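You operate a simulated robot arm through the tools that you are given. There is no shell and no other tool. Be economical: measure what you need, move in short steps, check, and stop when the job is done.

You run a simulated robot arm. Do the job below in one go: nothing can be reset, and whatever is moved stays where it is left.

Task
Put the egg cosy in the oven dish.

The check looks at the end state, three seconds after you hand in, the way a careful person would. Anything else that was tipped, shoved, dropped, spilled or broken makes it a failure.

Robot
A 5-joint arm with a two-finger parallel gripper, fixed in place. Base frame: the origin is at the foot of the arm, x ahead of it, y to its left, z up; the work surface is at about z = 0. Lengths are in mm, angles in degrees, forces in N, time in s.
With the tool pointing down near the work surface it reaches from about 260 to 600 mm from the base axis. Its first joint turns from -66.0 to 66.0 degrees. The tool tilts only in the upright plane through the base axis and itself; it spins freely about its own axis. Payload 1.57 kg.
Tool frame: the origin (TCP) lies between the finger pads and is the grasp point; the fingertips stand 30 mm ahead of it; z points along the fingers, y is the line along which they close. The gripper opens to 80 mm. The fingers are 17 mm wide and 12 mm thick; the gripper's body (40 by 82 mm) begins 80 mm behind the TCP.
Orientation is told as [roll, pitch, yaw] about the base's x, y, z axes, in that order, counted from this pose: with the fingers straight down and closing along the base's y, the tool's x points along the base's -x, its y along +y and its z along -z.

Tools
- The arm moves only by the tool play_rows. Its argument "steps" is a list of rows, each an object (a shift or turn left out is 0, a gripper value left out holds the last) with "slide": the shift along the base's x, y, z in mm, a list of three; "angular": the turn, a rotation vector about the base's x, y, z in degrees, a list of three; "gripper": the closure, from 0 (fully open) to 1 (shut). In form: [{"slide": [dx, dy, dz], "angular": [rx, ry, rz], "gripper": gripper}, ...]. A call has 1 to 12 rows; each row is the pose to reach, as a shift and turn from the pose commanded when the call began. A row lasts 0.2 s, in which the tool goes at most 50 mm and 8.6 degrees; a call with a longer step from one row to the next is refused whole, and so is a gripper value outside its range. Where a pose cannot be reached the arm comes as near as it can. A force on the tool above 40 N (or 10 N above the force at the start of the call, whichever is more), or a blocked arm, ends the call early, and 0.2 s more pass. The fingers move at their own pace (about 153 mm/s each) and stop on an object; they squeeze with about 33 N. The grip force told is the motor's: it shows also when the fingers shut on nothing. Time passes only in rows, and 0.2 s behind the last, so rows that repeat a pose let the fingers close. The reply holds the time, the measured pose of the TCP, the force on the tool along the base axes, the opening and the grip force, in the units named above and with some noise, and new pictures: "show" is both (left out), scene, wrist or none.
- Cameras (640 x 400 px; columns grow to the right, rows downward): "scene" is fixed at [29.1, 386.4, 529.1]; the picture's right is [-0.84, -0.54, 0.00], its down [-0.28, 0.43, -0.86] and it looks along [0.46, -0.72, -0.52] (base axes); focal length 324 px, centre (320, 200). "wrist" rides on the gripper at [72, -7, -122] in the tool frame; the picture's right is [0.09, 1.00, 0.00], its down [-0.84, 0.08, -0.54] and it looks along [-0.54, 0.05, 0.84] (tool axes); focal length 238 px, centre (320, 200). There is no depth. A picture from a camera that has moved, and an enlarged one, comes with that camera's place and axes in the base frame and with its lens.
- close_up(camera, box): a new picture of the part [left, top, right, bottom] of that camera's present view, enlarged. It takes no simulated time.
- finish_job(): hands the job in; it is judged then, once.

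Work in short steps. Places have to be worked out from the pictures, the camera data and where the tool is seen: move nearer, look again, correct. Check each grasp and each placing, and mend what went wrong. You have 90 turns and 170 pictures in all, those below and enlarged ones among them. Open the gripper and draw the arm clear of the work before you hand the job in, unless the task says otherwise; then end with one line.

The tools are called after "Call:" by a JSON object that holds its "name" and its "arguments". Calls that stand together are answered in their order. play_rows: Moves the arm, as the interface text tells. Its arguments: {"type":"object","properties":{"steps":{"type":"array","items":{"type":"object","properties":{"slide":{"type":"array","items":{"type":"number"}},"angular":{"type":"array","items":{"type":"number"}},"gripper":{"type":"number"}}}},"show":{"type":"string","enum":["both","scene","wrist","none"]}},"required":["steps"]} The other tools are called the same way: close_up (camera, box) takes an enlarged picture of a part of a camera's view; finish_job () hands the job in.

At the start:

```text
time: 0.0
eef_pos: [293.1, -155.0, 317.4]
tcp_rot: [0.0, 0.0, 0.1]
wrist_force: [-0.5, 0.2, 0.1]
gripper_width: 80.3
gripper_force: 0.1
```

scene: 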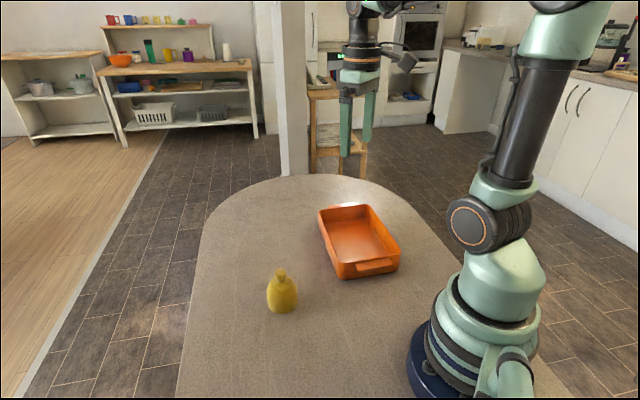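
wrist: 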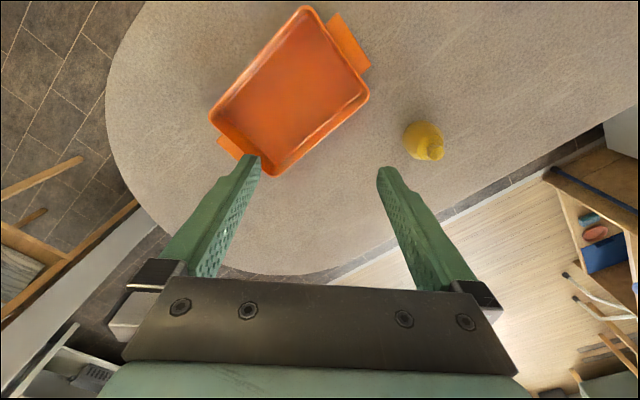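

The cosy seems to stand near [343, 37] and the dish centre near [290, -207]. I'll take a closer look at both for size and shape.

Call:
{"name": "close_up", "arguments": {"camera": "scene", "box": [240, 250, 320, 330]}}

Call:
{"name": "close_up", "arguments": {"camera": "wrist", "box": [380, 100, 476, 160]}}

Call:
{"name": "close_up", "arguments": {"camera": "scene", "box": [300, 190, 420, 290]}}

```text
5.00 times, centred on (280, 290) of scene
camera zoom: at [29.1, 386.4, 529.1], right [-0.84, -0.54, 0.0], down [-0.28, 0.43, -0.86], along [0.46, -0.72, -0.52], focal length 1619 px, centre (520, -250)
```

zoom: 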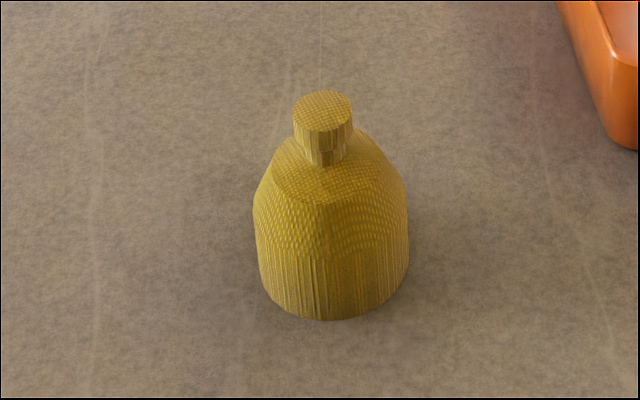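

```text
6.67 times, centred on (428, 130) of wrist
camera zoom: at [220.9, -160.5, 440.4], right [-0.09, 1.0, 0.0], down [0.84, 0.08, 0.54], along [0.54, 0.05, -0.84], focal length 1589 px, centre (-400, 667)
```

zoom: 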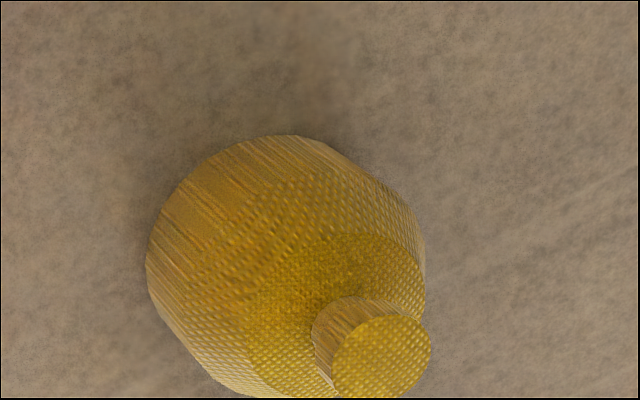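

```text
4.00 times, centred on (360, 240) of scene
camera zoom: at [29.1, 386.4, 529.1], right [-0.84, -0.54, 0.0], down [-0.28, 0.43, -0.86], along [0.46, -0.72, -0.52], focal length 1295 px, centre (160, 40)
```

zoom: 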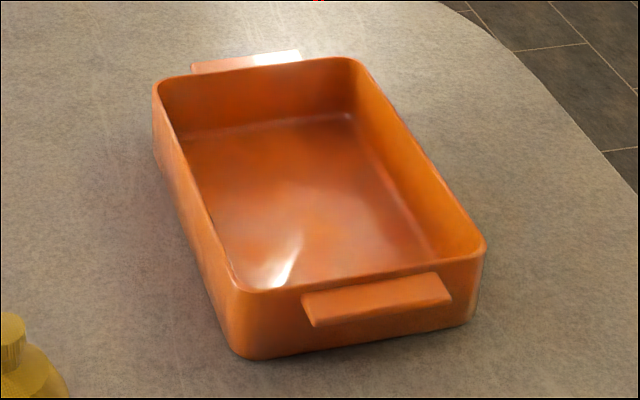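

The cosy is about 60 mm wide and 86 mm tall, near [342, 38]. The dish measures about 148 x 205 mm with its rim at about z 52, centred near [302, -205], and its long axis runs along (1,-1). I'll go above the cosy turned 45°, so the fingers close along the dish's long side.

Call:
{"name": "play_rows", "arguments": {"steps": [{"slide": [8, 32, -20], "angular": [0, 0, 7.5], "gripper": 0}, {"slide": [16, 64, -40], "angular": [0, 0, 15]}, {"slide": [24, 96, -60], "angular": [0, 0, 22.5]}, {"slide": [32, 128, -80], "angular": [0, 0, 30]}, {"slide": [40, 160, -100], "angular": [0, 0, 37.5]}, {"slide": [49, 193, -127], "angular": [0, 0, 45]}, {"slide": [49, 193, -127], "angular": [0, 0, 45]}]}}

```text
time: 1.6
eef_pos: [342.4, 37.0, 187.7]
tcp_rot: [0.0, 0.0, 45.1]
wrist_force: [0.3, 0.4, 0.4]
gripper_width: 80.1
gripper_force: 0.0
camera wrist: at [296.5, -17.2, 311.0], right [-0.77, 0.64, 0.0], down [0.54, 0.65, 0.54], along [0.35, 0.42, -0.84], focal length 238 px, centre (320, 200)
```

scene: 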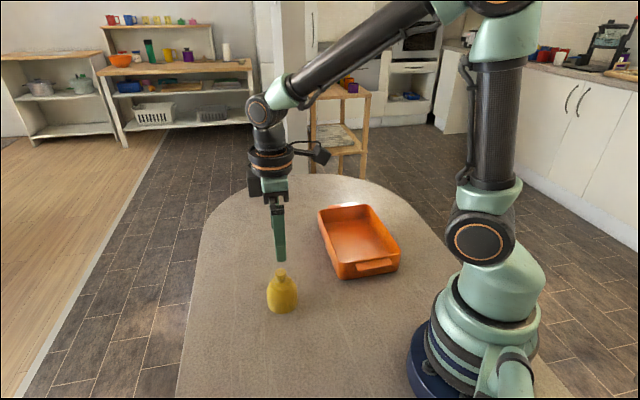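
wrist: 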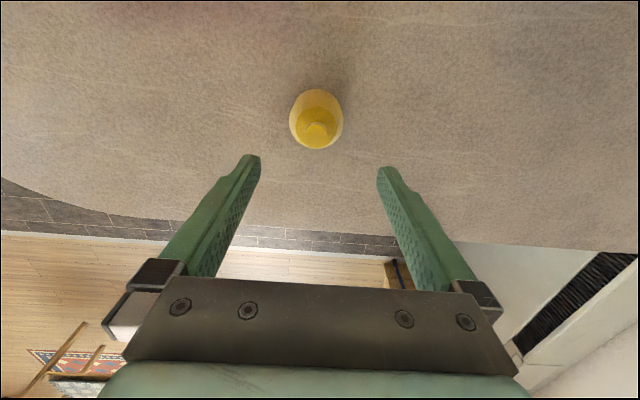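

The cosy lies between the fingers, at about [341, 35]. I'll shift slightly and lower until the tips are level with the knob, then check.

Call:
{"name": "play_rows", "arguments": {"steps": [{"slide": [-1, -2, -40]}, {"slide": [-1, -2, -80]}, {"slide": [-1, -2, -80]}]}}

Call:
{"name": "close_up", "arguments": {"camera": "scene", "box": [220, 230, 340, 330]}}

```text
time: 2.4
eef_pos: [339.9, 37.1, 109.5]
tcp_rot: [0.1, -0.1, 45.0]
wrist_force: [0.3, 0.2, 0.2]
gripper_width: 79.8
gripper_force: 0.0
camera wrist: at [293.9, -18.0, 232.0], right [-0.77, 0.64, 0.0], down [0.54, 0.65, 0.54], along [0.35, 0.42, -0.84], focal length 238 px, centre (320, 200)
```

scene: 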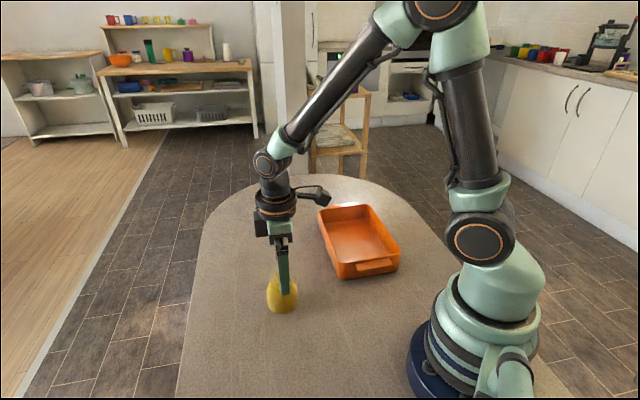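
wrist: 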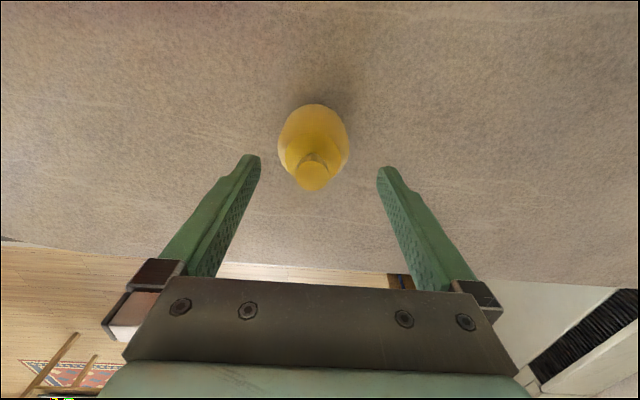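

```text
4.00 times, centred on (280, 280) of scene
camera zoom: at [29.1, 386.4, 529.1], right [-0.84, -0.54, 0.0], down [-0.28, 0.43, -0.86], along [0.46, -0.72, -0.52], focal length 1295 px, centre (480, -120)
```

zoom: 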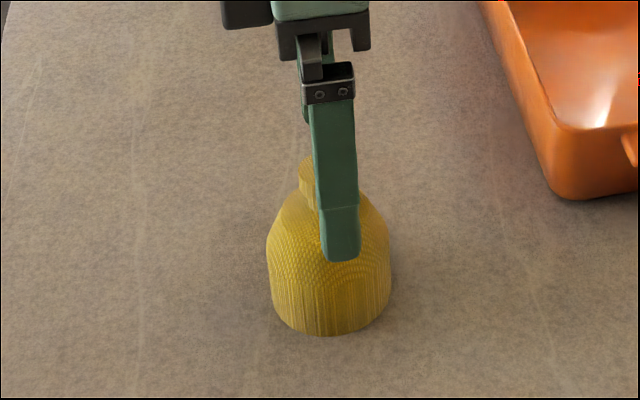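

The fingers straddle the knob, and the cosy's axis looks to be a few mm off, near [344, 35]. I'll correct, lower to z about 40 and look before closing.

Call:
{"name": "play_rows", "arguments": {"steps": [{"slide": [3, -1.5, 0]}, {"slide": [3, -1.5, -20]}, {"slide": [3, -1.5, -40]}, {"slide": [3, -1.5, -55]}, {"slide": [3, -1.5, -69]}, {"slide": [3, -1.5, -69]}]}}

Call:
{"name": "close_up", "arguments": {"camera": "scene", "box": [220, 230, 340, 330]}}

```text
time: 3.8
eef_pos: [344.2, 34.8, 42.7]
tcp_rot: [0.0, 0.0, 45.0]
wrist_force: [-0.1, -0.8, -1.1]
gripper_width: 80.2
gripper_force: 0.0
camera wrist: at [298.5, -19.3, 164.5], right [-0.77, 0.64, 0.0], down [0.54, 0.65, 0.54], along [0.35, 0.42, -0.84], focal length 238 px, centre (320, 200)
```

scene: 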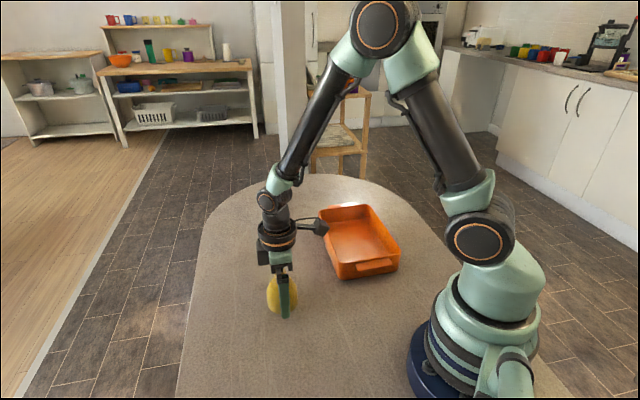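
wrist: 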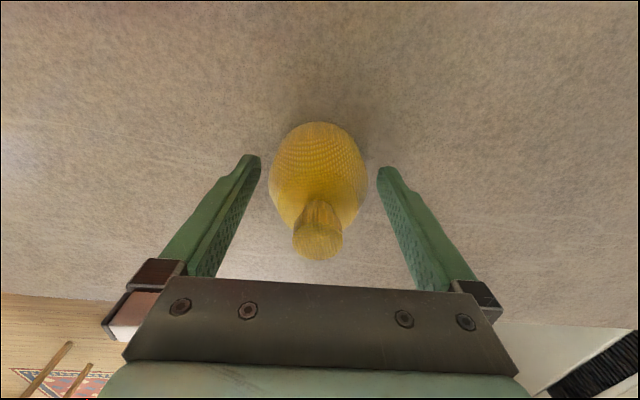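

```text
4.00 times, centred on (280, 280) of scene
camera zoom: at [29.1, 386.4, 529.1], right [-0.84, -0.54, 0.0], down [-0.28, 0.43, -0.86], along [0.46, -0.72, -0.52], focal length 1295 px, centre (480, -120)
```

zoom: 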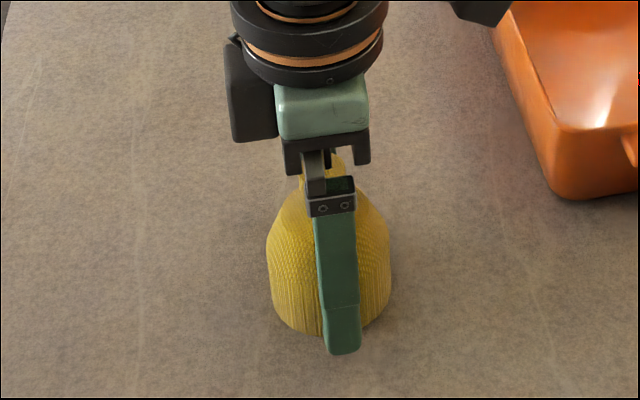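

The fingers stand either side of the cosy, with its axis about 3 mm further out. I'll nudge (+2,+2), close and let the grip settle.

Call:
{"name": "play_rows", "arguments": {"steps": [{"slide": [2, 2, 0]}, {"slide": [2, 2, 0], "gripper": 0.15}, {"slide": [2, 2, 0], "gripper": 0.3}, {"slide": [2, 2, 0], "gripper": 1}, {"slide": [2, 2, 0], "gripper": 1}, {"slide": [2, 2, 0], "gripper": 1}]}}

```text
time: 5.2
eef_pos: [346.7, 36.8, 41.3]
tcp_rot: [0.0, 0.0, 45.0]
wrist_force: [1.3, 1.1, 1.6]
gripper_width: 58.3
gripper_force: 32.3
camera wrist: at [300.1, -17.7, 164.1], right [-0.77, 0.64, 0.0], down [0.54, 0.65, 0.54], along [0.35, 0.42, -0.84], focal length 238 px, centre (320, 200)
```

scene: 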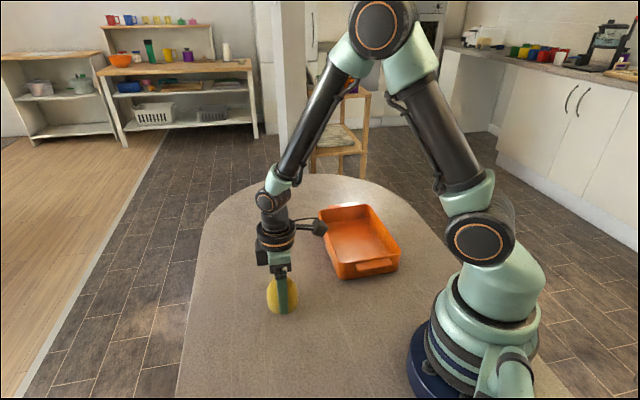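
wrist: 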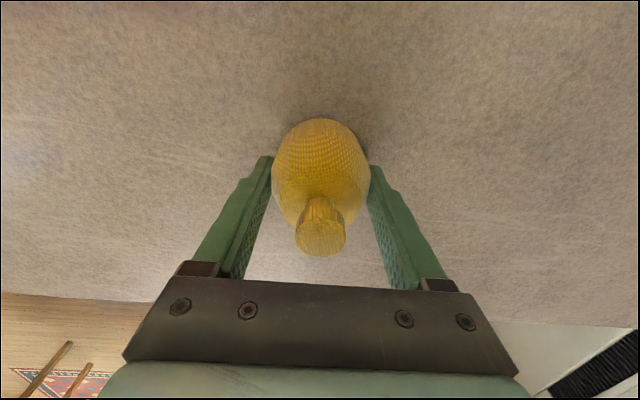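

The grip holds at 58 mm with 32 N. I'll lift straight up by 130 mm.

Call:
{"name": "play_rows", "arguments": {"steps": [{"slide": [0, 0, 15]}, {"slide": [0, 0, 45]}, {"slide": [0, 0, 90]}, {"slide": [0, 0, 130]}, {"slide": [0, 0, 130]}]}}

```text
time: 6.4
eef_pos: [346.8, 38.0, 171.2]
tcp_rot: [0.0, 0.0, 45.0]
wrist_force: [0.1, 0.2, -0.5]
gripper_width: 58.1
gripper_force: 32.9
camera wrist: at [300.5, -16.4, 294.8], right [-0.77, 0.64, 0.0], down [0.54, 0.65, 0.54], along [0.35, 0.42, -0.84], focal length 238 px, centre (320, 200)
```

scene: 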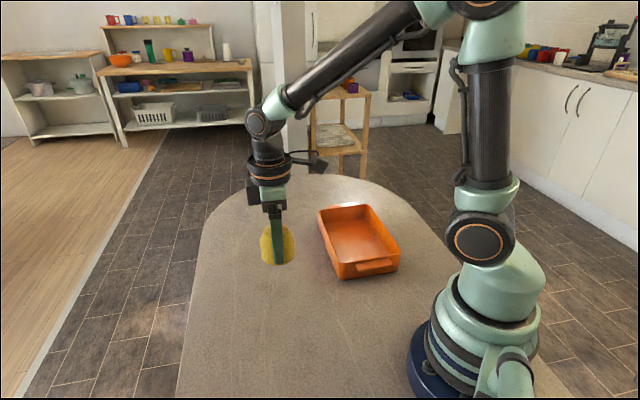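
wrist: 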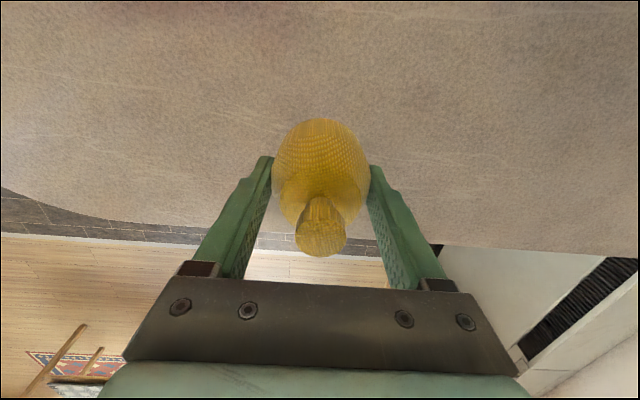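

It's held steadily. I'll carry it over to the dish centre at about [302, -205] at the same height.

Call:
{"name": "play_rows", "arguments": {"steps": [{"slide": [-6, -35, 0]}, {"slide": [-13, -70, 0]}, {"slide": [-19, -105, 0]}, {"slide": [-26, -140, 0]}, {"slide": [-32, -175, 0]}, {"slide": [-39, -210, 0]}, {"slide": [-45, -243, 0]}, {"slide": [-45, -243, 0]}]}}

Call:
{"name": "close_up", "arguments": {"camera": "scene", "box": [280, 120, 440, 300]}}

```text
time: 8.2
eef_pos: [300.6, -206.9, 168.7]
tcp_rot: [0.0, 0.0, 45.0]
wrist_force: [-0.2, 0.3, -1.0]
gripper_width: 57.9
gripper_force: 33.0
camera wrist: at [254.1, -260.2, 293.4], right [-0.77, 0.64, 0.0], down [0.54, 0.65, 0.54], along [0.35, 0.42, -0.84], focal length 238 px, centre (320, 200)
```

scene: 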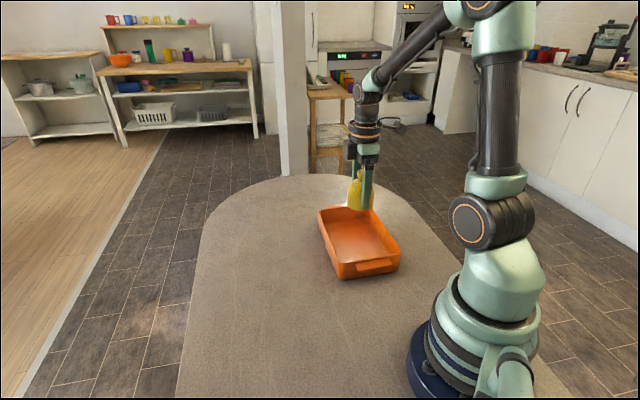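
wrist: 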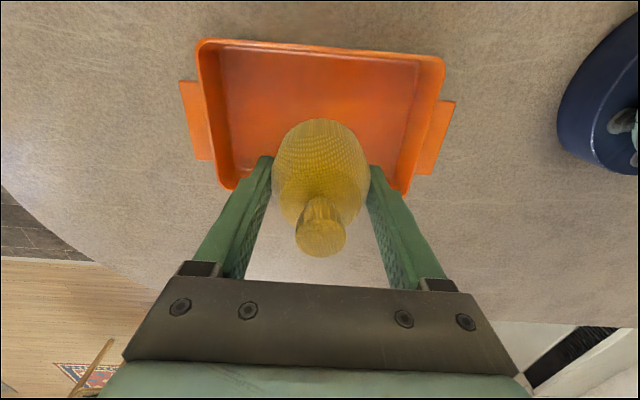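

```text
2.22 times, centred on (360, 210) of scene
camera zoom: at [29.1, 386.4, 529.1], right [-0.84, -0.54, 0.0], down [-0.28, 0.43, -0.86], along [0.46, -0.72, -0.52], focal length 720 px, centre (231, 178)
```

zoom: 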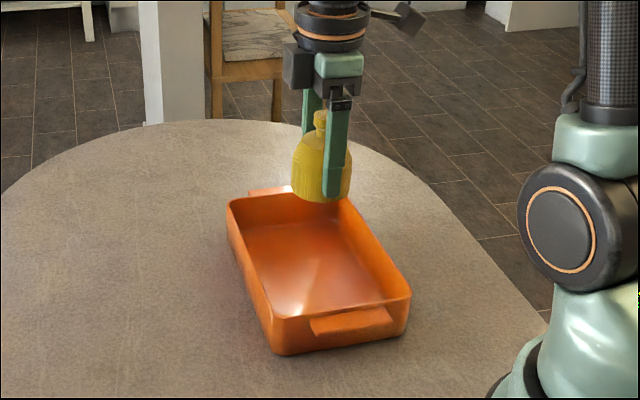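

The dish corners worked out from the wrist view match the earlier ones, so the centre is about [302, -204] and the tool is right above it. I'll lower until the cosy's bottom is about 20 mm above the table.

Call:
{"name": "play_rows", "arguments": {"steps": [{"slide": [1, 2, -35]}, {"slide": [1, 2, -65]}, {"slide": [1, 2, -90]}, {"slide": [1, 2, -105]}, {"slide": [1, 2, -105]}]}}

```text
time: 9.4
eef_pos: [302.5, -204.0, 65.9]
tcp_rot: [-0.1, 0.0, 45.1]
wrist_force: [0.4, -0.9, 1.1]
gripper_width: 57.5
gripper_force: 33.0
camera wrist: at [256.0, -258.3, 189.5], right [-0.77, 0.64, 0.0], down [0.54, 0.65, 0.54], along [0.35, 0.42, -0.84], focal length 238 px, centre (320, 200)
```

scene: 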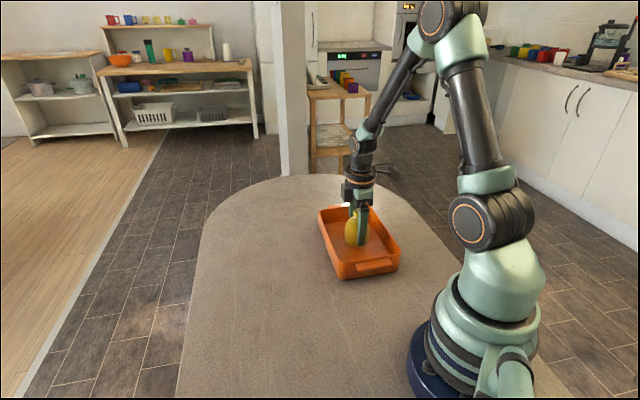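
wrist: 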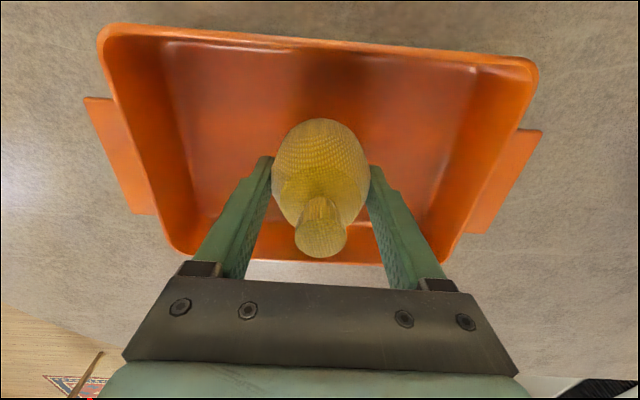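

It is well centred inside the dish. I'll lower in 3 mm steps toward the floor and watch the force.

Call:
{"name": "play_rows", "arguments": {"steps": [{"slide": [0, 0, -4]}, {"slide": [0, 0, -8]}, {"slide": [0, 0, -11]}, {"slide": [0, 0, -14]}, {"slide": [0, 0, -14]}], "show": "wrist"}}

Call:
{"name": "close_up", "arguments": {"camera": "scene", "box": [300, 170, 420, 290]}}

```text
time: 10.6
eef_pos: [302.3, -204.8, 52.3]
tcp_rot: [0.0, 0.0, 45.0]
wrist_force: [-0.2, -0.3, -0.5]
gripper_width: 57.7
gripper_force: 32.6
camera wrist: at [255.6, -259.1, 175.6], right [-0.77, 0.64, 0.0], down [0.54, 0.65, 0.54], along [0.35, 0.42, -0.84], focal length 238 px, centre (320, 200)
```

wrist: 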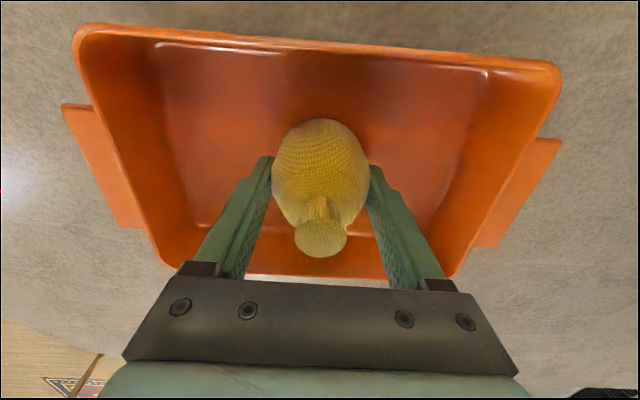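

```text
3.33 times, centred on (360, 230) of scene
camera zoom: at [29.1, 386.4, 529.1], right [-0.84, -0.54, 0.0], down [-0.28, 0.43, -0.86], along [0.46, -0.72, -0.52], focal length 1080 px, centre (187, 100)
```

zoom: 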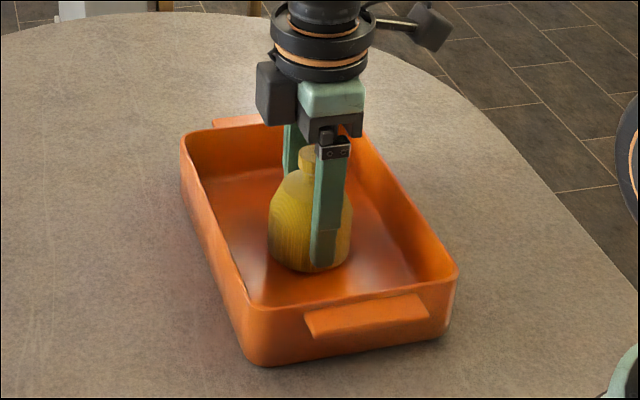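

No contact yet; the floor must be a few mm lower. I'll go on 1–2 mm per row.

Call:
{"name": "play_rows", "arguments": {"steps": [{"slide": [0, 0, -1.5]}, {"slide": [0, 0, -3]}, {"slide": [0, 0, -4]}, {"slide": [0, 0, -4]}], "show": "none"}}

```text
time: 11.6
eef_pos: [301.9, -203.6, 47.6]
tcp_rot: [0.1, 0.0, 44.9]
wrist_force: [0.1, 0.4, -1.1]
gripper_width: 57.4
gripper_force: 32.8
```

Still no clear force. I'll go down a little more.

Call:
{"name": "play_rows", "arguments": {"steps": [{"slide": [0, 0, -1]}, {"slide": [0, 0, -2]}, {"slide": [0, 0, -2]}], "show": "none"}}

```text
time: 12.4
eef_pos: [302.4, -203.8, 46.0]
tcp_rot: [-0.1, 0.0, 45.0]
wrist_force: [-0.4, 0.7, 0.0]
gripper_width: 57.2
gripper_force: 33.0
```

Call:
{"name": "play_rows", "arguments": {"steps": [{"slide": [0, 0, -1]}, {"slide": [0, 0, -2]}, {"slide": [0, 0, -2]}], "show": "none"}}

```text
time: 13.1
eef_pos: [301.2, -204.8, 45.1]
tcp_rot: [0.0, 0.0, 45.0]
wrist_force: [-1.2, 1.2, 4.7]
gripper_width: 57.3
gripper_force: 32.9
stopped in row 3: the force on the tool passed its limit (the readings are from after the stop); the commanded pose is now the measured one
```

A clear upward force and an early stop show the cosy is on the dish floor. I'll open the fingers in place; there's ample room along the long side.

Call:
{"name": "play_rows", "arguments": {"steps": [{"slide": [0, 0, 0], "gripper": 0.2}, {"slide": [0, 0, 0], "gripper": 0.1}, {"slide": [0, 0, 0], "gripper": 0}, {"slide": [0, 0, 0], "gripper": 0}]}}

```text
time: 14.1
eef_pos: [303.1, -204.3, 45.6]
tcp_rot: [0.1, 0.0, 44.9]
wrist_force: [-0.8, 0.1, 0.4]
gripper_width: 79.9
gripper_force: 0.0
camera wrist: at [255.8, -258.6, 168.7], right [-0.77, 0.64, 0.0], down [0.54, 0.65, 0.54], along [0.35, 0.42, -0.84], focal length 238 px, centre (320, 200)
```

scene: 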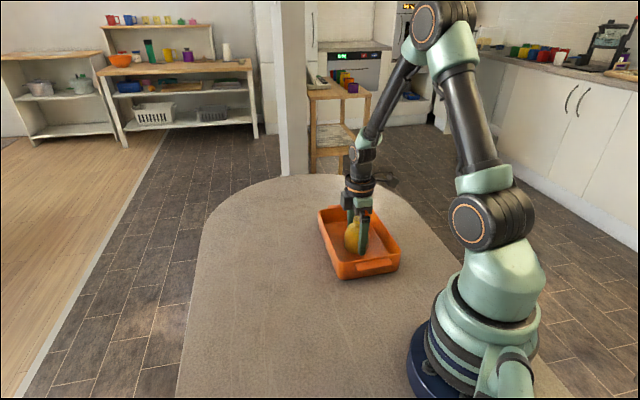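
wrist: 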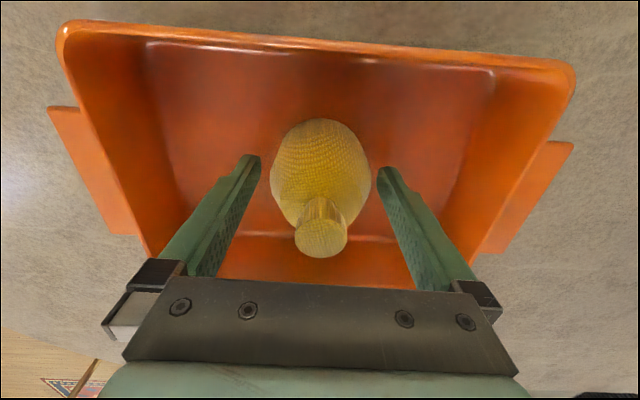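

The fingers are clear of the cosy and the walls. I'll lift straight up and then draw aside.

Call:
{"name": "play_rows", "arguments": {"steps": [{"slide": [0, 0, 15]}, {"slide": [0, 0, 40]}, {"slide": [0, 0, 75]}, {"slide": [0, 0, 115]}, {"slide": [0, 0, 155]}, {"slide": [0, 0, 195]}, {"slide": [10, 45, 205]}, {"slide": [20, 90, 210]}, {"slide": [30, 135, 215]}, {"slide": [30, 135, 215]}]}}

Call:
{"name": "close_up", "arguments": {"camera": "scene", "box": [300, 170, 420, 290]}}

```text
time: 16.3
eef_pos: [332.4, -69.5, 260.4]
tcp_rot: [0.0, 0.0, 45.0]
wrist_force: [0.6, 0.3, -0.2]
gripper_width: 80.3
gripper_force: 0.0
camera wrist: at [286.0, -123.1, 383.0], right [-0.77, 0.64, 0.0], down [0.54, 0.65, 0.54], along [0.35, 0.42, -0.84], focal length 238 px, centre (320, 200)
```

scene: 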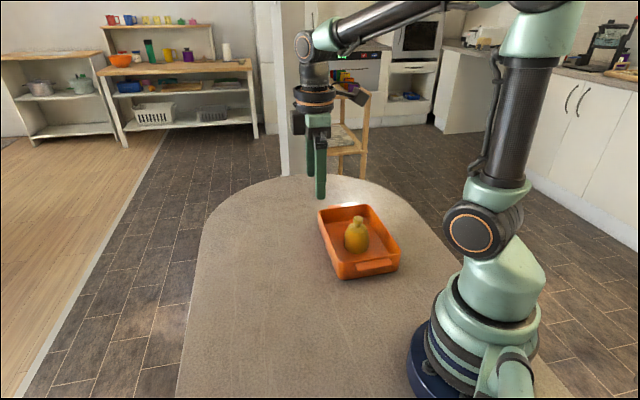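
wrist: 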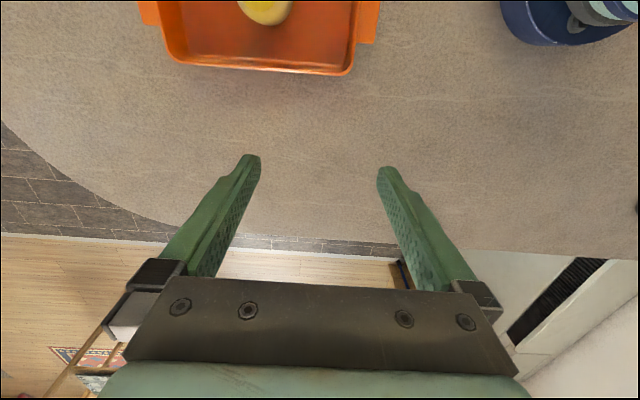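

```text
3.33 times, centred on (360, 230) of scene
camera zoom: at [29.1, 386.4, 529.1], right [-0.84, -0.54, 0.0], down [-0.28, 0.43, -0.86], along [0.46, -0.72, -0.52], focal length 1080 px, centre (187, 100)
```

zoom: 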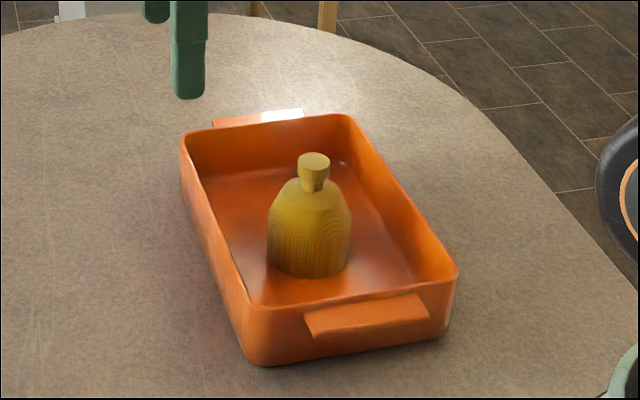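

The cosy stands upright in the dish, the dish hasn't moved, and the arm is clear with the gripper open, so I'm handing the job in.

Call:
{"name": "finish_job", "arguments": {}}

```text
The job is handed in.
```

The egg cosy is standing upright in the oven dish, nothing else was moved, and the arm is drawn clear with the gripper open.
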